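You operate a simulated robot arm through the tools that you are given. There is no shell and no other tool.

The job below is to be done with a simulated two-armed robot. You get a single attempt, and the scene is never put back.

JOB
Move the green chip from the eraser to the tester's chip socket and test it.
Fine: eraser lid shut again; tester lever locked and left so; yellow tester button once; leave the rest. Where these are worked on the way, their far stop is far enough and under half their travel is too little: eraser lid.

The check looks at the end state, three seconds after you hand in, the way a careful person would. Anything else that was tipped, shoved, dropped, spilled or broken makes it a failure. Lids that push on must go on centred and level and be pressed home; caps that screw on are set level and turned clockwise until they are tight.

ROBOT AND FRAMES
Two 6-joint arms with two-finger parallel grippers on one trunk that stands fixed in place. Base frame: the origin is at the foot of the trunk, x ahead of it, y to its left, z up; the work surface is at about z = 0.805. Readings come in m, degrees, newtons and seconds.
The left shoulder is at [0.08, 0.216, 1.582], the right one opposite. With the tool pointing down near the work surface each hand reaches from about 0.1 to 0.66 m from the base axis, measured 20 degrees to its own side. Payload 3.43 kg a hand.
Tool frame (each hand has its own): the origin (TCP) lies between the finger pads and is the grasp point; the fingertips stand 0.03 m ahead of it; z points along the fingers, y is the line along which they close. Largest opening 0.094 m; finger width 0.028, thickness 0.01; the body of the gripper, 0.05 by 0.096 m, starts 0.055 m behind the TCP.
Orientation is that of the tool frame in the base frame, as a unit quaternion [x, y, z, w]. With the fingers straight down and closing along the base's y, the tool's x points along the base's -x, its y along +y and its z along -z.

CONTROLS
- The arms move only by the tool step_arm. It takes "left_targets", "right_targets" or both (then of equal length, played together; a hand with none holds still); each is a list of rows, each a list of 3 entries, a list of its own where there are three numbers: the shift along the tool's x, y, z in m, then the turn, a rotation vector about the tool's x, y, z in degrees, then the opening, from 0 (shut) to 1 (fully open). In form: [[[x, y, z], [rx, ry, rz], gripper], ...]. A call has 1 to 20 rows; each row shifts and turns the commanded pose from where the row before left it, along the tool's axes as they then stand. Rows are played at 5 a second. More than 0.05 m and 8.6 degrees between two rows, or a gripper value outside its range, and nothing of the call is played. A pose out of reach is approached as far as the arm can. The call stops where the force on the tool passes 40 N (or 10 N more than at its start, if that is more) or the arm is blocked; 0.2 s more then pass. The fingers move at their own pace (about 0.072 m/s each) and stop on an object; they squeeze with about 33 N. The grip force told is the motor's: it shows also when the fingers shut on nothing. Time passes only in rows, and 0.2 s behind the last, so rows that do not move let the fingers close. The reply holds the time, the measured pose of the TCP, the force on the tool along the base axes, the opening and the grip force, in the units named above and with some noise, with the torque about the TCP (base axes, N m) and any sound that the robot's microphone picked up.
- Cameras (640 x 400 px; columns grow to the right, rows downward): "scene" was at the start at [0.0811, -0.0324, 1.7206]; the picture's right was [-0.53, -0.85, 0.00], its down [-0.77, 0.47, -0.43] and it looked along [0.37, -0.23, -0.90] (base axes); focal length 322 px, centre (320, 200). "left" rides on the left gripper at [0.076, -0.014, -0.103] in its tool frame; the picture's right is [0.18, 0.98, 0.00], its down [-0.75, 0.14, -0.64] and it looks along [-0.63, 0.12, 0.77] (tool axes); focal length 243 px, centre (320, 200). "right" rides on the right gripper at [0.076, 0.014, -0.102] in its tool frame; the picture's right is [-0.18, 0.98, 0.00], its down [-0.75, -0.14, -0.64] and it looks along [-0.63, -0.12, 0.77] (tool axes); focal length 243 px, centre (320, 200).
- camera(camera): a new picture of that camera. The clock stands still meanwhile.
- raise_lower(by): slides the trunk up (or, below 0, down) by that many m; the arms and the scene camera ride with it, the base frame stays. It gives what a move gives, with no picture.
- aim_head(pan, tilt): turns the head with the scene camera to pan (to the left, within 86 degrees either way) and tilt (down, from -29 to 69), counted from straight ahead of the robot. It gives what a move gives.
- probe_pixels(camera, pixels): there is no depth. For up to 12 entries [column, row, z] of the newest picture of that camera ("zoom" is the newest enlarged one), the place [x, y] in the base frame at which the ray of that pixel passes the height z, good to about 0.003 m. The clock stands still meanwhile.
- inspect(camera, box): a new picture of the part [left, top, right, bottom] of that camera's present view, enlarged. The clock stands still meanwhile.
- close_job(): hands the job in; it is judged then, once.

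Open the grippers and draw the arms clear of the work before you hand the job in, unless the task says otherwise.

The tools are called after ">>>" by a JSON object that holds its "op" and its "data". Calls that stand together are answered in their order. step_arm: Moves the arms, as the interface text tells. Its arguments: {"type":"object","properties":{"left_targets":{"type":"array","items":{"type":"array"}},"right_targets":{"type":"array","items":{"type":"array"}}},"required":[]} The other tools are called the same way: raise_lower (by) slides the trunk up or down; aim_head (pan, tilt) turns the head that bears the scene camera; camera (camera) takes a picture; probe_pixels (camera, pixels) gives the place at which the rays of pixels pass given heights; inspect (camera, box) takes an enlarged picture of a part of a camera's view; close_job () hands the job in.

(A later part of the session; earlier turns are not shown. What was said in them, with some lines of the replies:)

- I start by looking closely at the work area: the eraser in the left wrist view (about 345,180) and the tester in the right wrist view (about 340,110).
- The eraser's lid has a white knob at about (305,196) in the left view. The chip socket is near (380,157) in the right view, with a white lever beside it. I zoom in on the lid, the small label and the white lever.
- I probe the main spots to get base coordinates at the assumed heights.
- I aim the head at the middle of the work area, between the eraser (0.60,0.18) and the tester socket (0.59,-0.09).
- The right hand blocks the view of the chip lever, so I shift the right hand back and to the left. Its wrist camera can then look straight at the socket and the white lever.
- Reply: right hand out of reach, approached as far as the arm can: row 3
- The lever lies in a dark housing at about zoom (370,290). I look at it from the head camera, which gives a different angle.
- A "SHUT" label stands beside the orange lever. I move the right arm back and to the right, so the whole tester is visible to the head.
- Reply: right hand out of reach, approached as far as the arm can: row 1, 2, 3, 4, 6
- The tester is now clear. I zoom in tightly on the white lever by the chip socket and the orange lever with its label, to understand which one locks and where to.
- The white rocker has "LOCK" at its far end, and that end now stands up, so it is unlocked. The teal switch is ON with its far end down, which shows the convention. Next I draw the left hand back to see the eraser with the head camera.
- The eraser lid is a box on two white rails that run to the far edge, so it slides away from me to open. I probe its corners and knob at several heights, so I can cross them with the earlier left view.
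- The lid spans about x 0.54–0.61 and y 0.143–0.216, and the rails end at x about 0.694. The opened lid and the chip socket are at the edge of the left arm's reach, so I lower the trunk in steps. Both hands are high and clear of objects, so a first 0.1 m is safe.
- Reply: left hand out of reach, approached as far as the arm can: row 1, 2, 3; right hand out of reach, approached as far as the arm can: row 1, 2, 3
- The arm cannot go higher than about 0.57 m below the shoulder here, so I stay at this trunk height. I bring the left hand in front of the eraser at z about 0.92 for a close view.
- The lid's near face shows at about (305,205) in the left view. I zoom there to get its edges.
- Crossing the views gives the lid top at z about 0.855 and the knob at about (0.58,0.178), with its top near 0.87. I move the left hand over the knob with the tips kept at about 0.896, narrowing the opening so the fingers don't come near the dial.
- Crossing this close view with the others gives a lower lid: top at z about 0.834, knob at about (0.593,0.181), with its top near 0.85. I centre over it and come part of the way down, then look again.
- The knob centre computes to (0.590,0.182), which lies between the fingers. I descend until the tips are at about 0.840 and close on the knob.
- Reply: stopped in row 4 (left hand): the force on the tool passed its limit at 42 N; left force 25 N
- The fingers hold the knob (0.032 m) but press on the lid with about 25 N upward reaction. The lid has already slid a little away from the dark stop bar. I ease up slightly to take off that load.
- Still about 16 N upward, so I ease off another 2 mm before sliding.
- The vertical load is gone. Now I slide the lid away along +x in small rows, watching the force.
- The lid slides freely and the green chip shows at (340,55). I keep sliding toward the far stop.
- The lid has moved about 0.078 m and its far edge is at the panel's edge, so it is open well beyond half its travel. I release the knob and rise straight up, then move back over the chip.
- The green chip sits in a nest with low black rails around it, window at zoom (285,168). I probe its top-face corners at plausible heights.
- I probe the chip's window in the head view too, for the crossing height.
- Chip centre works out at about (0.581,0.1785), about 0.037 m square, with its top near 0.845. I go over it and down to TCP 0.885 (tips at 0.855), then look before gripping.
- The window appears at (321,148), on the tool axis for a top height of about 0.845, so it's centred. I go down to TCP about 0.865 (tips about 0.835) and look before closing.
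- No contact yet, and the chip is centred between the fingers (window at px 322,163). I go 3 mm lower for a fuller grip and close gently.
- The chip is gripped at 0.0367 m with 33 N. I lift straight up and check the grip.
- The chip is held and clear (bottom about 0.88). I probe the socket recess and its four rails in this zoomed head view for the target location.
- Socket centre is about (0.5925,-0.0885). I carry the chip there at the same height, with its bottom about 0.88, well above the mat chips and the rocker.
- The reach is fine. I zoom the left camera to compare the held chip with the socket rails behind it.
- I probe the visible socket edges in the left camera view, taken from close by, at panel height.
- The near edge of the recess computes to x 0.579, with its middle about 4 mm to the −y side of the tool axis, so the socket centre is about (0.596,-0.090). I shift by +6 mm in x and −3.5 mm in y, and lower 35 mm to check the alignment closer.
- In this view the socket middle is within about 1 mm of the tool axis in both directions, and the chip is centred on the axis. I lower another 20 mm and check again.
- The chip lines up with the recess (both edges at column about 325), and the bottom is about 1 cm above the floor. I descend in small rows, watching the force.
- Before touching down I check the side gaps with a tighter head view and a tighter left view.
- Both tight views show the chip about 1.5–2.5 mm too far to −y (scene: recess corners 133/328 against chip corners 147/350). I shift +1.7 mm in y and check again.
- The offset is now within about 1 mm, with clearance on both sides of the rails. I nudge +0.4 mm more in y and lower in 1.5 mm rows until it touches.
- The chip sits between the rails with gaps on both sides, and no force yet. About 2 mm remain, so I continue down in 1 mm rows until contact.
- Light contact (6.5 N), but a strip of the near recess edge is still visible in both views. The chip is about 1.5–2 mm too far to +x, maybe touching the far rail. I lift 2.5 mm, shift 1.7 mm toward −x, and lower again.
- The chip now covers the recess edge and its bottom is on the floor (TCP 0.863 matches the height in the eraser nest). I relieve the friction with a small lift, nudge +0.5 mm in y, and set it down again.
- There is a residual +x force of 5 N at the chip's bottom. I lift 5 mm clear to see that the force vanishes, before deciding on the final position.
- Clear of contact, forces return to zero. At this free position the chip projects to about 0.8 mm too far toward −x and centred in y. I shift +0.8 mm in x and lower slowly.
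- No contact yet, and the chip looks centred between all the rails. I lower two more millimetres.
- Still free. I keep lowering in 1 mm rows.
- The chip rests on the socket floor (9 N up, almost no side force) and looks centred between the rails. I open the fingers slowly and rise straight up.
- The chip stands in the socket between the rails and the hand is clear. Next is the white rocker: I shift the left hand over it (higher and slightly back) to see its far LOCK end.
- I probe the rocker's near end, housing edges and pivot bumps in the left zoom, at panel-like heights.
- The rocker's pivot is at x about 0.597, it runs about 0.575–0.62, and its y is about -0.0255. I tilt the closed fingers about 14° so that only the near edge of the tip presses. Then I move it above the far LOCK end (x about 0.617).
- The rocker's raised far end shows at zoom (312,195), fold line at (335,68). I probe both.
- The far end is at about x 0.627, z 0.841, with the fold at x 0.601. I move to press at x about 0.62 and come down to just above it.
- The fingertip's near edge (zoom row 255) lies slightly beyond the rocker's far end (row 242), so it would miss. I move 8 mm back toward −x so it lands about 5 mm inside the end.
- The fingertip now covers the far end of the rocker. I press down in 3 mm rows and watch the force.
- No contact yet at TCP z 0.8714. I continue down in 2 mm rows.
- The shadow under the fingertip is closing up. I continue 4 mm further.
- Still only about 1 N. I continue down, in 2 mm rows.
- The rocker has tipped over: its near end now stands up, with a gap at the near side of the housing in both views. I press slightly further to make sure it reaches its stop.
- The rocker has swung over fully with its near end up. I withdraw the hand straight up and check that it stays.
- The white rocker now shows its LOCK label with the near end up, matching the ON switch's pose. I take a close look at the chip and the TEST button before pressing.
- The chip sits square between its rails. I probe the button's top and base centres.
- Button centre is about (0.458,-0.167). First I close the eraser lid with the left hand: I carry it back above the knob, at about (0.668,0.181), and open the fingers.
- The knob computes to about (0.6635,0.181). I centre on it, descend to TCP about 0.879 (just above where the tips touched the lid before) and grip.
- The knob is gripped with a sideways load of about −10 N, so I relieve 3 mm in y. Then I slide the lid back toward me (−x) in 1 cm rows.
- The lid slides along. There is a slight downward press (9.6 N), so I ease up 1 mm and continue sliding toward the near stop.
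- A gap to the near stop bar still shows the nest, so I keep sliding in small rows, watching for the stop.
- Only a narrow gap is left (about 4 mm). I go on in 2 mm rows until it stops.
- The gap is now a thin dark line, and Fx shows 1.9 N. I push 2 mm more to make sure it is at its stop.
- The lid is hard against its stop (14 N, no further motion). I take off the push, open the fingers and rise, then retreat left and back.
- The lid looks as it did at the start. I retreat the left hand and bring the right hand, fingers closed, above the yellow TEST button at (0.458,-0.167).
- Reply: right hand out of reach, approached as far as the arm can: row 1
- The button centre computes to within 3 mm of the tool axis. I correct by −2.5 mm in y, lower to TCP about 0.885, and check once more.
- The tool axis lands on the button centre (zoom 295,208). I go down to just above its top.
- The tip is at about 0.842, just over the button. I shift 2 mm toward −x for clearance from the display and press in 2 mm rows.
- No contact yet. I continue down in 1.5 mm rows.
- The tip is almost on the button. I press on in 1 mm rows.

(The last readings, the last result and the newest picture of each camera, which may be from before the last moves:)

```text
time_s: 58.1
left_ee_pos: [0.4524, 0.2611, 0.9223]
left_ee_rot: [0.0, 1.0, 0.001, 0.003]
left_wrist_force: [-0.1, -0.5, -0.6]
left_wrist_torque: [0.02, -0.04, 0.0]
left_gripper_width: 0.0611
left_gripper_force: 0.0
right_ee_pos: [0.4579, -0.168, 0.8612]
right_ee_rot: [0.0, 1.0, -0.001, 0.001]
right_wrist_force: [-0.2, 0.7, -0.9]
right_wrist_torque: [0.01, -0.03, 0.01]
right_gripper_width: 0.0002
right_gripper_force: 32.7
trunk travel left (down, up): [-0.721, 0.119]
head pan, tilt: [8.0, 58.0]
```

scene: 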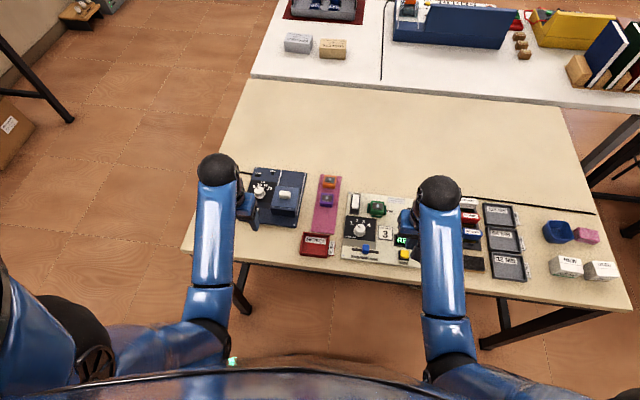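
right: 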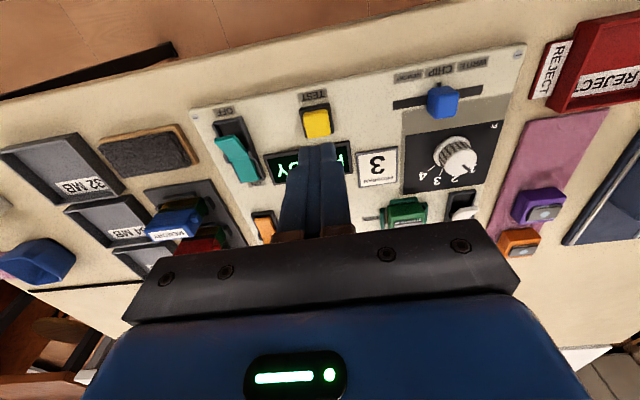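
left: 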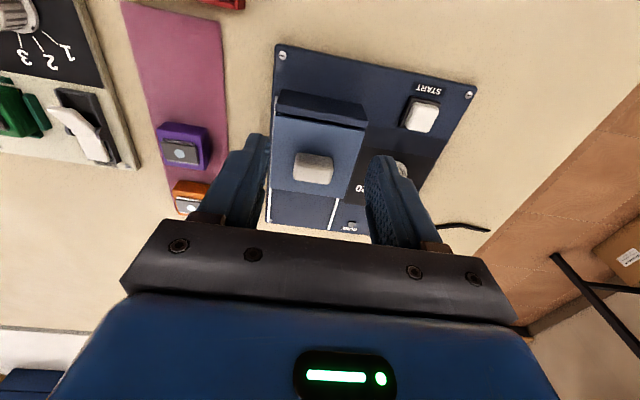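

>>> {"op": "step_arm", "data": {"right_targets": [[[0, 0, 0.001], [0, 0, 0], 0.0], [[0, 0, 0.001], [0, 0, 0], 0.0]]}}

>>> {"op": "inspect", "data": {"camera": "right", "box": [240, 60, 420, 220]}}

```text
time_s: 58.7
left_ee_pos: [0.4514, 0.2597, 0.9229]
left_ee_rot: [-0.001, 1.0, 0.0, 0.003]
left_wrist_force: [-0.1, -1.4, 0.2]
left_wrist_torque: [0.04, 0.01, -0.01]
left_gripper_width: 0.0614
left_gripper_force: 0.1
right_ee_pos: [0.4576, -0.1693, 0.86]
right_ee_rot: [0.0, 1.0, -0.001, 0.001]
right_wrist_force: [0.6, 0.4, -0.1]
right_wrist_torque: [0.03, 0.01, 0.0]
right_gripper_width: 0.0001
right_gripper_force: 32.7
trunk travel left (down, up): [-0.721, 0.119]
head pan, tilt: [8.0, 58.0]
```

```text
2.50 times, centred on (330, 140) of right
```

zoom: 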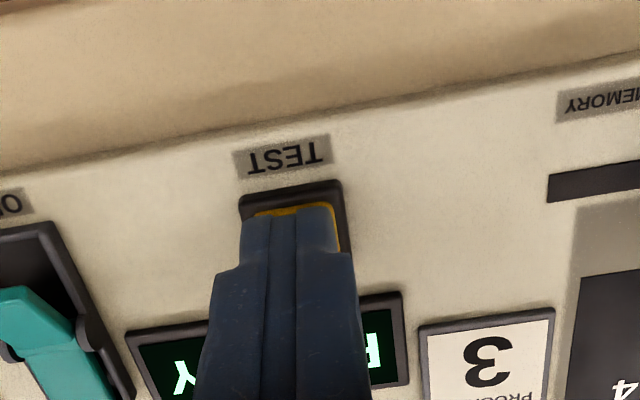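

Still no reaction at TCP 0.860 (tip about 0.830), so the button top is a bit lower. I continue in 1 mm rows.

>>> {"op": "step_arm", "data": {"right_targets": [[[0, 0.0005, 0.001], [0, 0, 0], 0.0], [[0, 0, 0.001], [0, 0, 0], 0.0]]}}

```text
time_s: 59.3
left_ee_pos: [0.4519, 0.2607, 0.9219]
left_ee_rot: [-0.001, 1.0, 0.0, 0.003]
left_wrist_force: [0.7, -0.2, -0.4]
left_wrist_torque: [-0.02, -0.02, -0.02]
left_gripper_width: 0.061
left_gripper_force: 0.0
right_ee_pos: [0.4584, -0.1673, 0.8574]
right_ee_rot: [0.0, 1.0, 0.0, 0.001]
right_wrist_force: [0.9, 0.3, -0.2]
right_wrist_torque: [-0.06, 0.01, 0.01]
right_gripper_width: 0.0
right_gripper_force: 32.6
trunk travel left (down, up): [-0.721, 0.119]
head pan, tilt: [8.0, 58.0]
```

No force yet. I look at the tip and the button before going further.

>>> {"op": "inspect", "data": {"camera": "right", "box": [270, 100, 370, 180]}}

>>> {"op": "inspect", "data": {"camera": "scene", "box": [385, 230, 435, 270]}}

```text
5.00 times, centred on (320, 140) of right
```

zoom: 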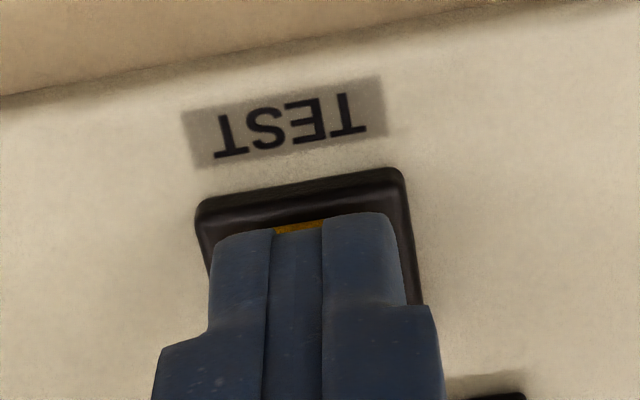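

```text
10.00 times, centred on (410, 250) of scene
```

zoom: 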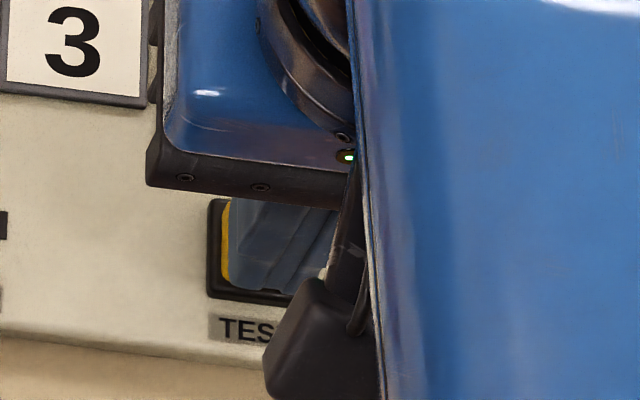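

The tip covers the button, and only a sliver of yellow is visible. I continue down in 1 mm rows.

>>> {"op": "step_arm", "data": {"right_targets": [[[0, 0, 0.001], [0, 0, 0], 0.0], [[0, 0, 0.001], [0, 0, 0], 0.0]]}}

>>> {"op": "inspect", "data": {"camera": "right", "box": [240, 60, 420, 220]}}

```text
time_s: 59.9
left_ee_pos: [0.4523, 0.2606, 0.9222]
left_ee_rot: [0.0, 1.0, 0.0, 0.003]
left_wrist_force: [-0.4, -0.4, -0.4]
left_wrist_torque: [0.0, 0.01, 0.01]
left_gripper_width: 0.0612
left_gripper_force: 0.2
right_ee_pos: [0.457, -0.167, 0.8554]
right_ee_rot: [-0.001, 1.0, -0.002, 0.002]
right_wrist_force: [0.6, 0.6, 1.2]
right_wrist_torque: [-0.02, -0.02, 0.0]
right_gripper_width: 0.0
right_gripper_force: 32.4
trunk travel left (down, up): [-0.721, 0.119]
head pan, tilt: [8.0, 58.0]
```

```text
2.50 times, centred on (330, 140) of right
```

zoom: 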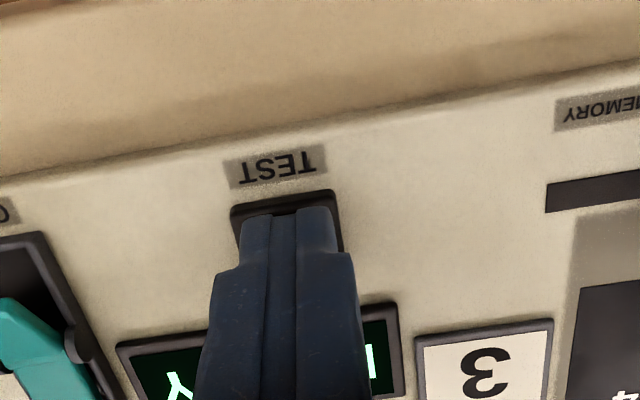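

A first faint reaction of 1.2 N upward. I keep pressing in 1 mm rows.

>>> {"op": "step_arm", "data": {"right_targets": [[[0, 0, 0.001], [0, 0, 0], 0.0], [[0, 0, 0.001], [0, 0, 0], 0.0]]}}

>>> {"op": "inspect", "data": {"camera": "right", "box": [240, 60, 420, 220]}}

```text
time_s: 60.5
left_ee_pos: [0.4521, 0.2605, 0.9234]
left_ee_rot: [-0.001, 1.0, 0.001, 0.003]
left_wrist_force: [0.8, 0.1, 0.4]
left_wrist_torque: [-0.02, 0.0, 0.01]
left_gripper_width: 0.0612
left_gripper_force: 0.1
right_ee_pos: [0.4584, -0.1683, 0.8545]
right_ee_rot: [0.0, 1.0, 0.0, 0.003]
right_wrist_force: [0.6, 0.1, 0.2]
right_wrist_torque: [0.01, 0.02, -0.01]
right_gripper_width: 0.0
right_gripper_force: 33.1
trunk travel left (down, up): [-0.721, 0.119]
head pan, tilt: [8.0, 58.0]
```

```text
2.50 times, centred on (330, 140) of right
```

zoom: 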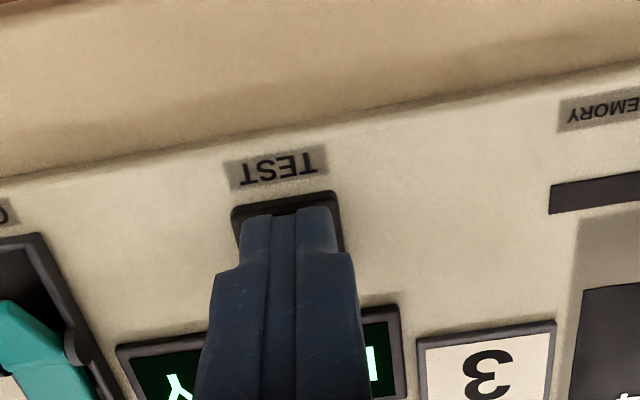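

No push-back yet at tip height about 0.8245 and the display is unchanged. I keep going down in 1 mm rows.

>>> {"op": "step_arm", "data": {"right_targets": [[[0, 0, 0.001], [0, 0, 0], 0.0], [[0, 0, 0.001], [0, 0, 0], 0.0]]}}

>>> {"op": "inspect", "data": {"camera": "right", "box": [270, 100, 370, 180]}}

```text
time_s: 61.1
left_ee_pos: [0.4522, 0.2615, 0.9232]
left_ee_rot: [-0.001, 1.0, 0.0, 0.003]
left_wrist_force: [-0.3, -0.6, -0.9]
left_wrist_torque: [0.03, -0.03, -0.02]
left_gripper_width: 0.061
left_gripper_force: 0.1
right_ee_pos: [0.4581, -0.1684, 0.8505]
right_ee_rot: [-0.001, 1.0, 0.0, 0.002]
right_wrist_force: [1.5, 0.7, 1.9]
right_wrist_torque: [0.05, -0.01, 0.0]
right_gripper_width: 0.0
right_gripper_force: 32.7
trunk travel left (down, up): [-0.721, 0.119]
head pan, tilt: [8.0, 58.0]
heard: click
```

```text
5.00 times, centred on (320, 140) of right
```

zoom: 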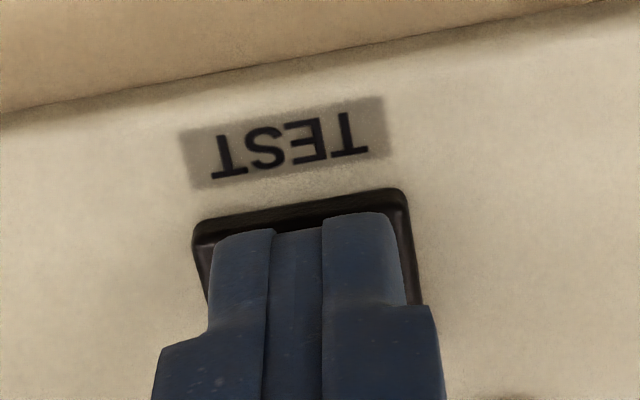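

A click was heard: the button has been pressed once. I rise straight up and look at the display.

>>> {"op": "step_arm", "data": {"right_targets": [[[0, 0, -0.02], [0, 0, 0], 0.0], [[0, 0, -0.03], [0, 0, 0], 0.0], [[0, 0, -0.02], [0, 0, 0], 0.0], [[0.03, -0.03, 0], [0, 0, 0], 0.0], [[0.03, -0.03, 0], [0, 0, 0], 0.0], [[0.03, -0.035, 0], [0, 0, 0], 0.5], [[0.03, -0.035, 0], [0, 0, 0], 1.0], [[0, 0, 0], [0, 0, 0], 1.0]]}}

>>> {"op": "camera", "data": {"camera": "scene"}}

>>> {"op": "inspect", "data": {"camera": "scene", "box": [330, 190, 450, 280]}}

```text
time_s: 62.9
left_ee_pos: [0.4517, 0.2608, 0.9227]
left_ee_rot: [-0.001, 1.0, 0.0, 0.003]
left_wrist_force: [0.5, -0.5, 0.5]
left_wrist_torque: [0.03, 0.0, -0.01]
left_gripper_width: 0.0611
left_gripper_force: 0.3
right_ee_pos: [0.3351, -0.3001, 0.9259]
right_ee_rot: [-0.002, 1.0, -0.001, 0.002]
right_wrist_force: [0.7, 0.0, 0.3]
right_wrist_torque: [0.01, -0.01, -0.02]
right_gripper_width: 0.0937
right_gripper_force: 0.0
trunk travel left (down, up): [-0.721, 0.119]
head pan, tilt: [8.0, 58.0]
```

```text
taken
```

scene: 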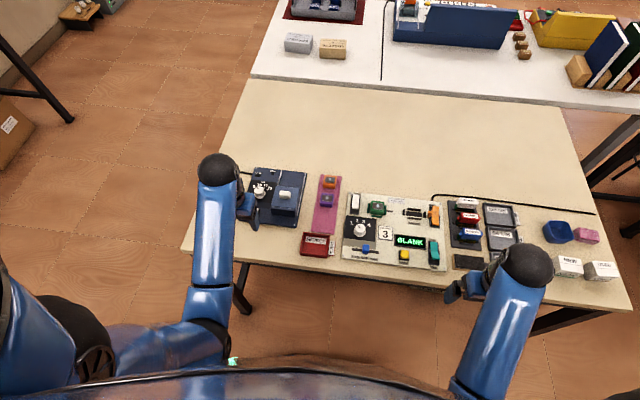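

```text
4.44 times, centred on (390, 235) of scene
```

zoom: 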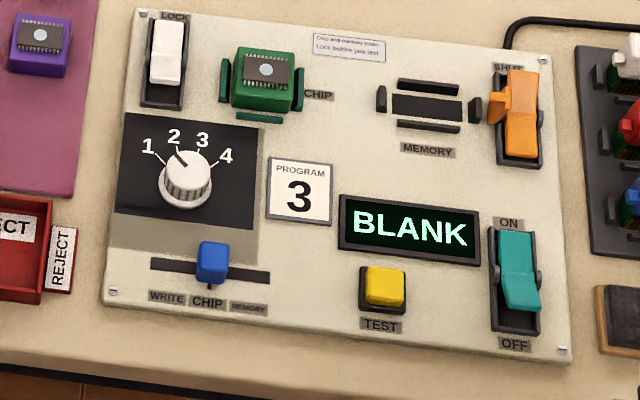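

The display reads BLANK, so the tester accepted the chip and the test ran. I draw the left arm clear, open its gripper fully, and check the eraser and the whole bench.

>>> {"op": "step_arm", "data": {"left_targets": [[[0.025, 0.025, 0], [0, 0, 0], 1.0], [[0.025, 0.025, 0], [0, 0, 0], 1.0], [[0.025, 0.02, 0], [0, 0, 0], 1.0], [[0, 0, 0], [0, 0, 0], 1.0], [[0, 0, 0], [0, 0, 0], 1.0]]}}

>>> {"op": "inspect", "data": {"camera": "scene", "box": [220, 150, 350, 270]}}

>>> {"op": "inspect", "data": {"camera": "scene", "box": [430, 180, 620, 300]}}

>>> {"op": "inspect", "data": {"camera": "scene", "box": [340, 190, 410, 235]}}

```text
time_s: 64.1
left_ee_pos: [0.3753, 0.3314, 0.9207]
left_ee_rot: [0.0, 1.0, -0.001, 0.004]
left_wrist_force: [-0.7, 0.2, -0.4]
left_wrist_torque: [-0.01, 0.0, 0.0]
left_gripper_width: 0.094
left_gripper_force: 0.0
right_ee_pos: [0.3358, -0.2995, 0.9248]
right_ee_rot: [0.0, 1.0, -0.001, 0.001]
right_wrist_force: [0.8, 0.6, 0.7]
right_wrist_torque: [-0.03, 0.02, 0.02]
right_gripper_width: 0.094
right_gripper_force: 0.1
trunk travel left (down, up): [-0.721, 0.119]
head pan, tilt: [8.0, 58.0]
```

```text
3.33 times, centred on (285, 210) of scene
```

zoom: 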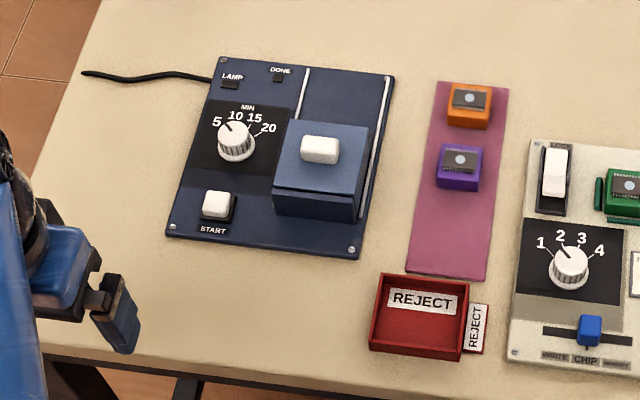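

```text
3.33 times, centred on (525, 240) of scene
```

zoom: 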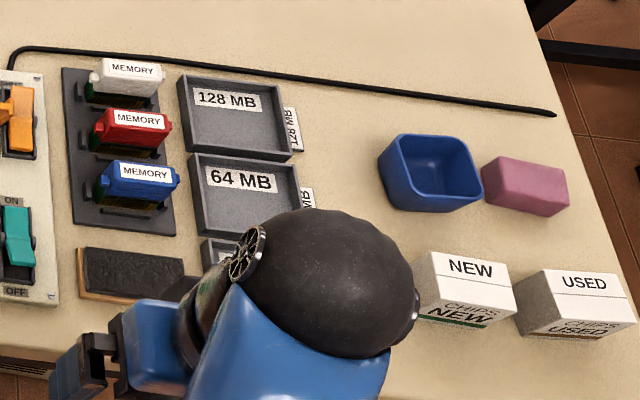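

```text
8.89 times, centred on (375, 212) of scene
```

zoom: 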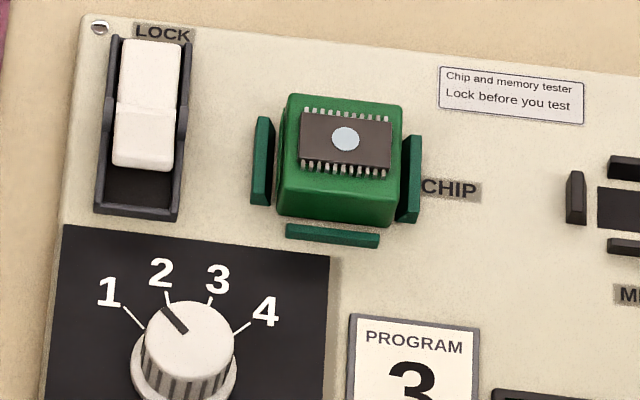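

The lid is shut against its stop and the chip stands square in the socket. The white rocker is at LOCK, the display shows BLANK, both grippers are open and clear, and nothing else has moved. I hand the job in.

>>> {"op": "close_job", "data": {}}

```text
The job is handed in.
```

The green chip is now in the tester's chip socket and has been tested; the display reads BLANK. I've handed the job in, but no result from the check has come back.

- **Eraser:** the lid is slid back shut against its stop. Its green DONE light went out when the lid was opened and has stayed off.
- **Tester lever:** the white rocker by the chip socket is over to its LOCK side, and I left it there.
- **Test button:** I pressed the yellow button once and heard a single click.
- **The rest:** nothing else in the final views looked moved. I left the program dial at 2, although the card next to it says program 3, because you asked to leave the rest.

Both grippers are open and clear of the work. The trunk is about 9 cm lower than at the start, which I needed for reach.
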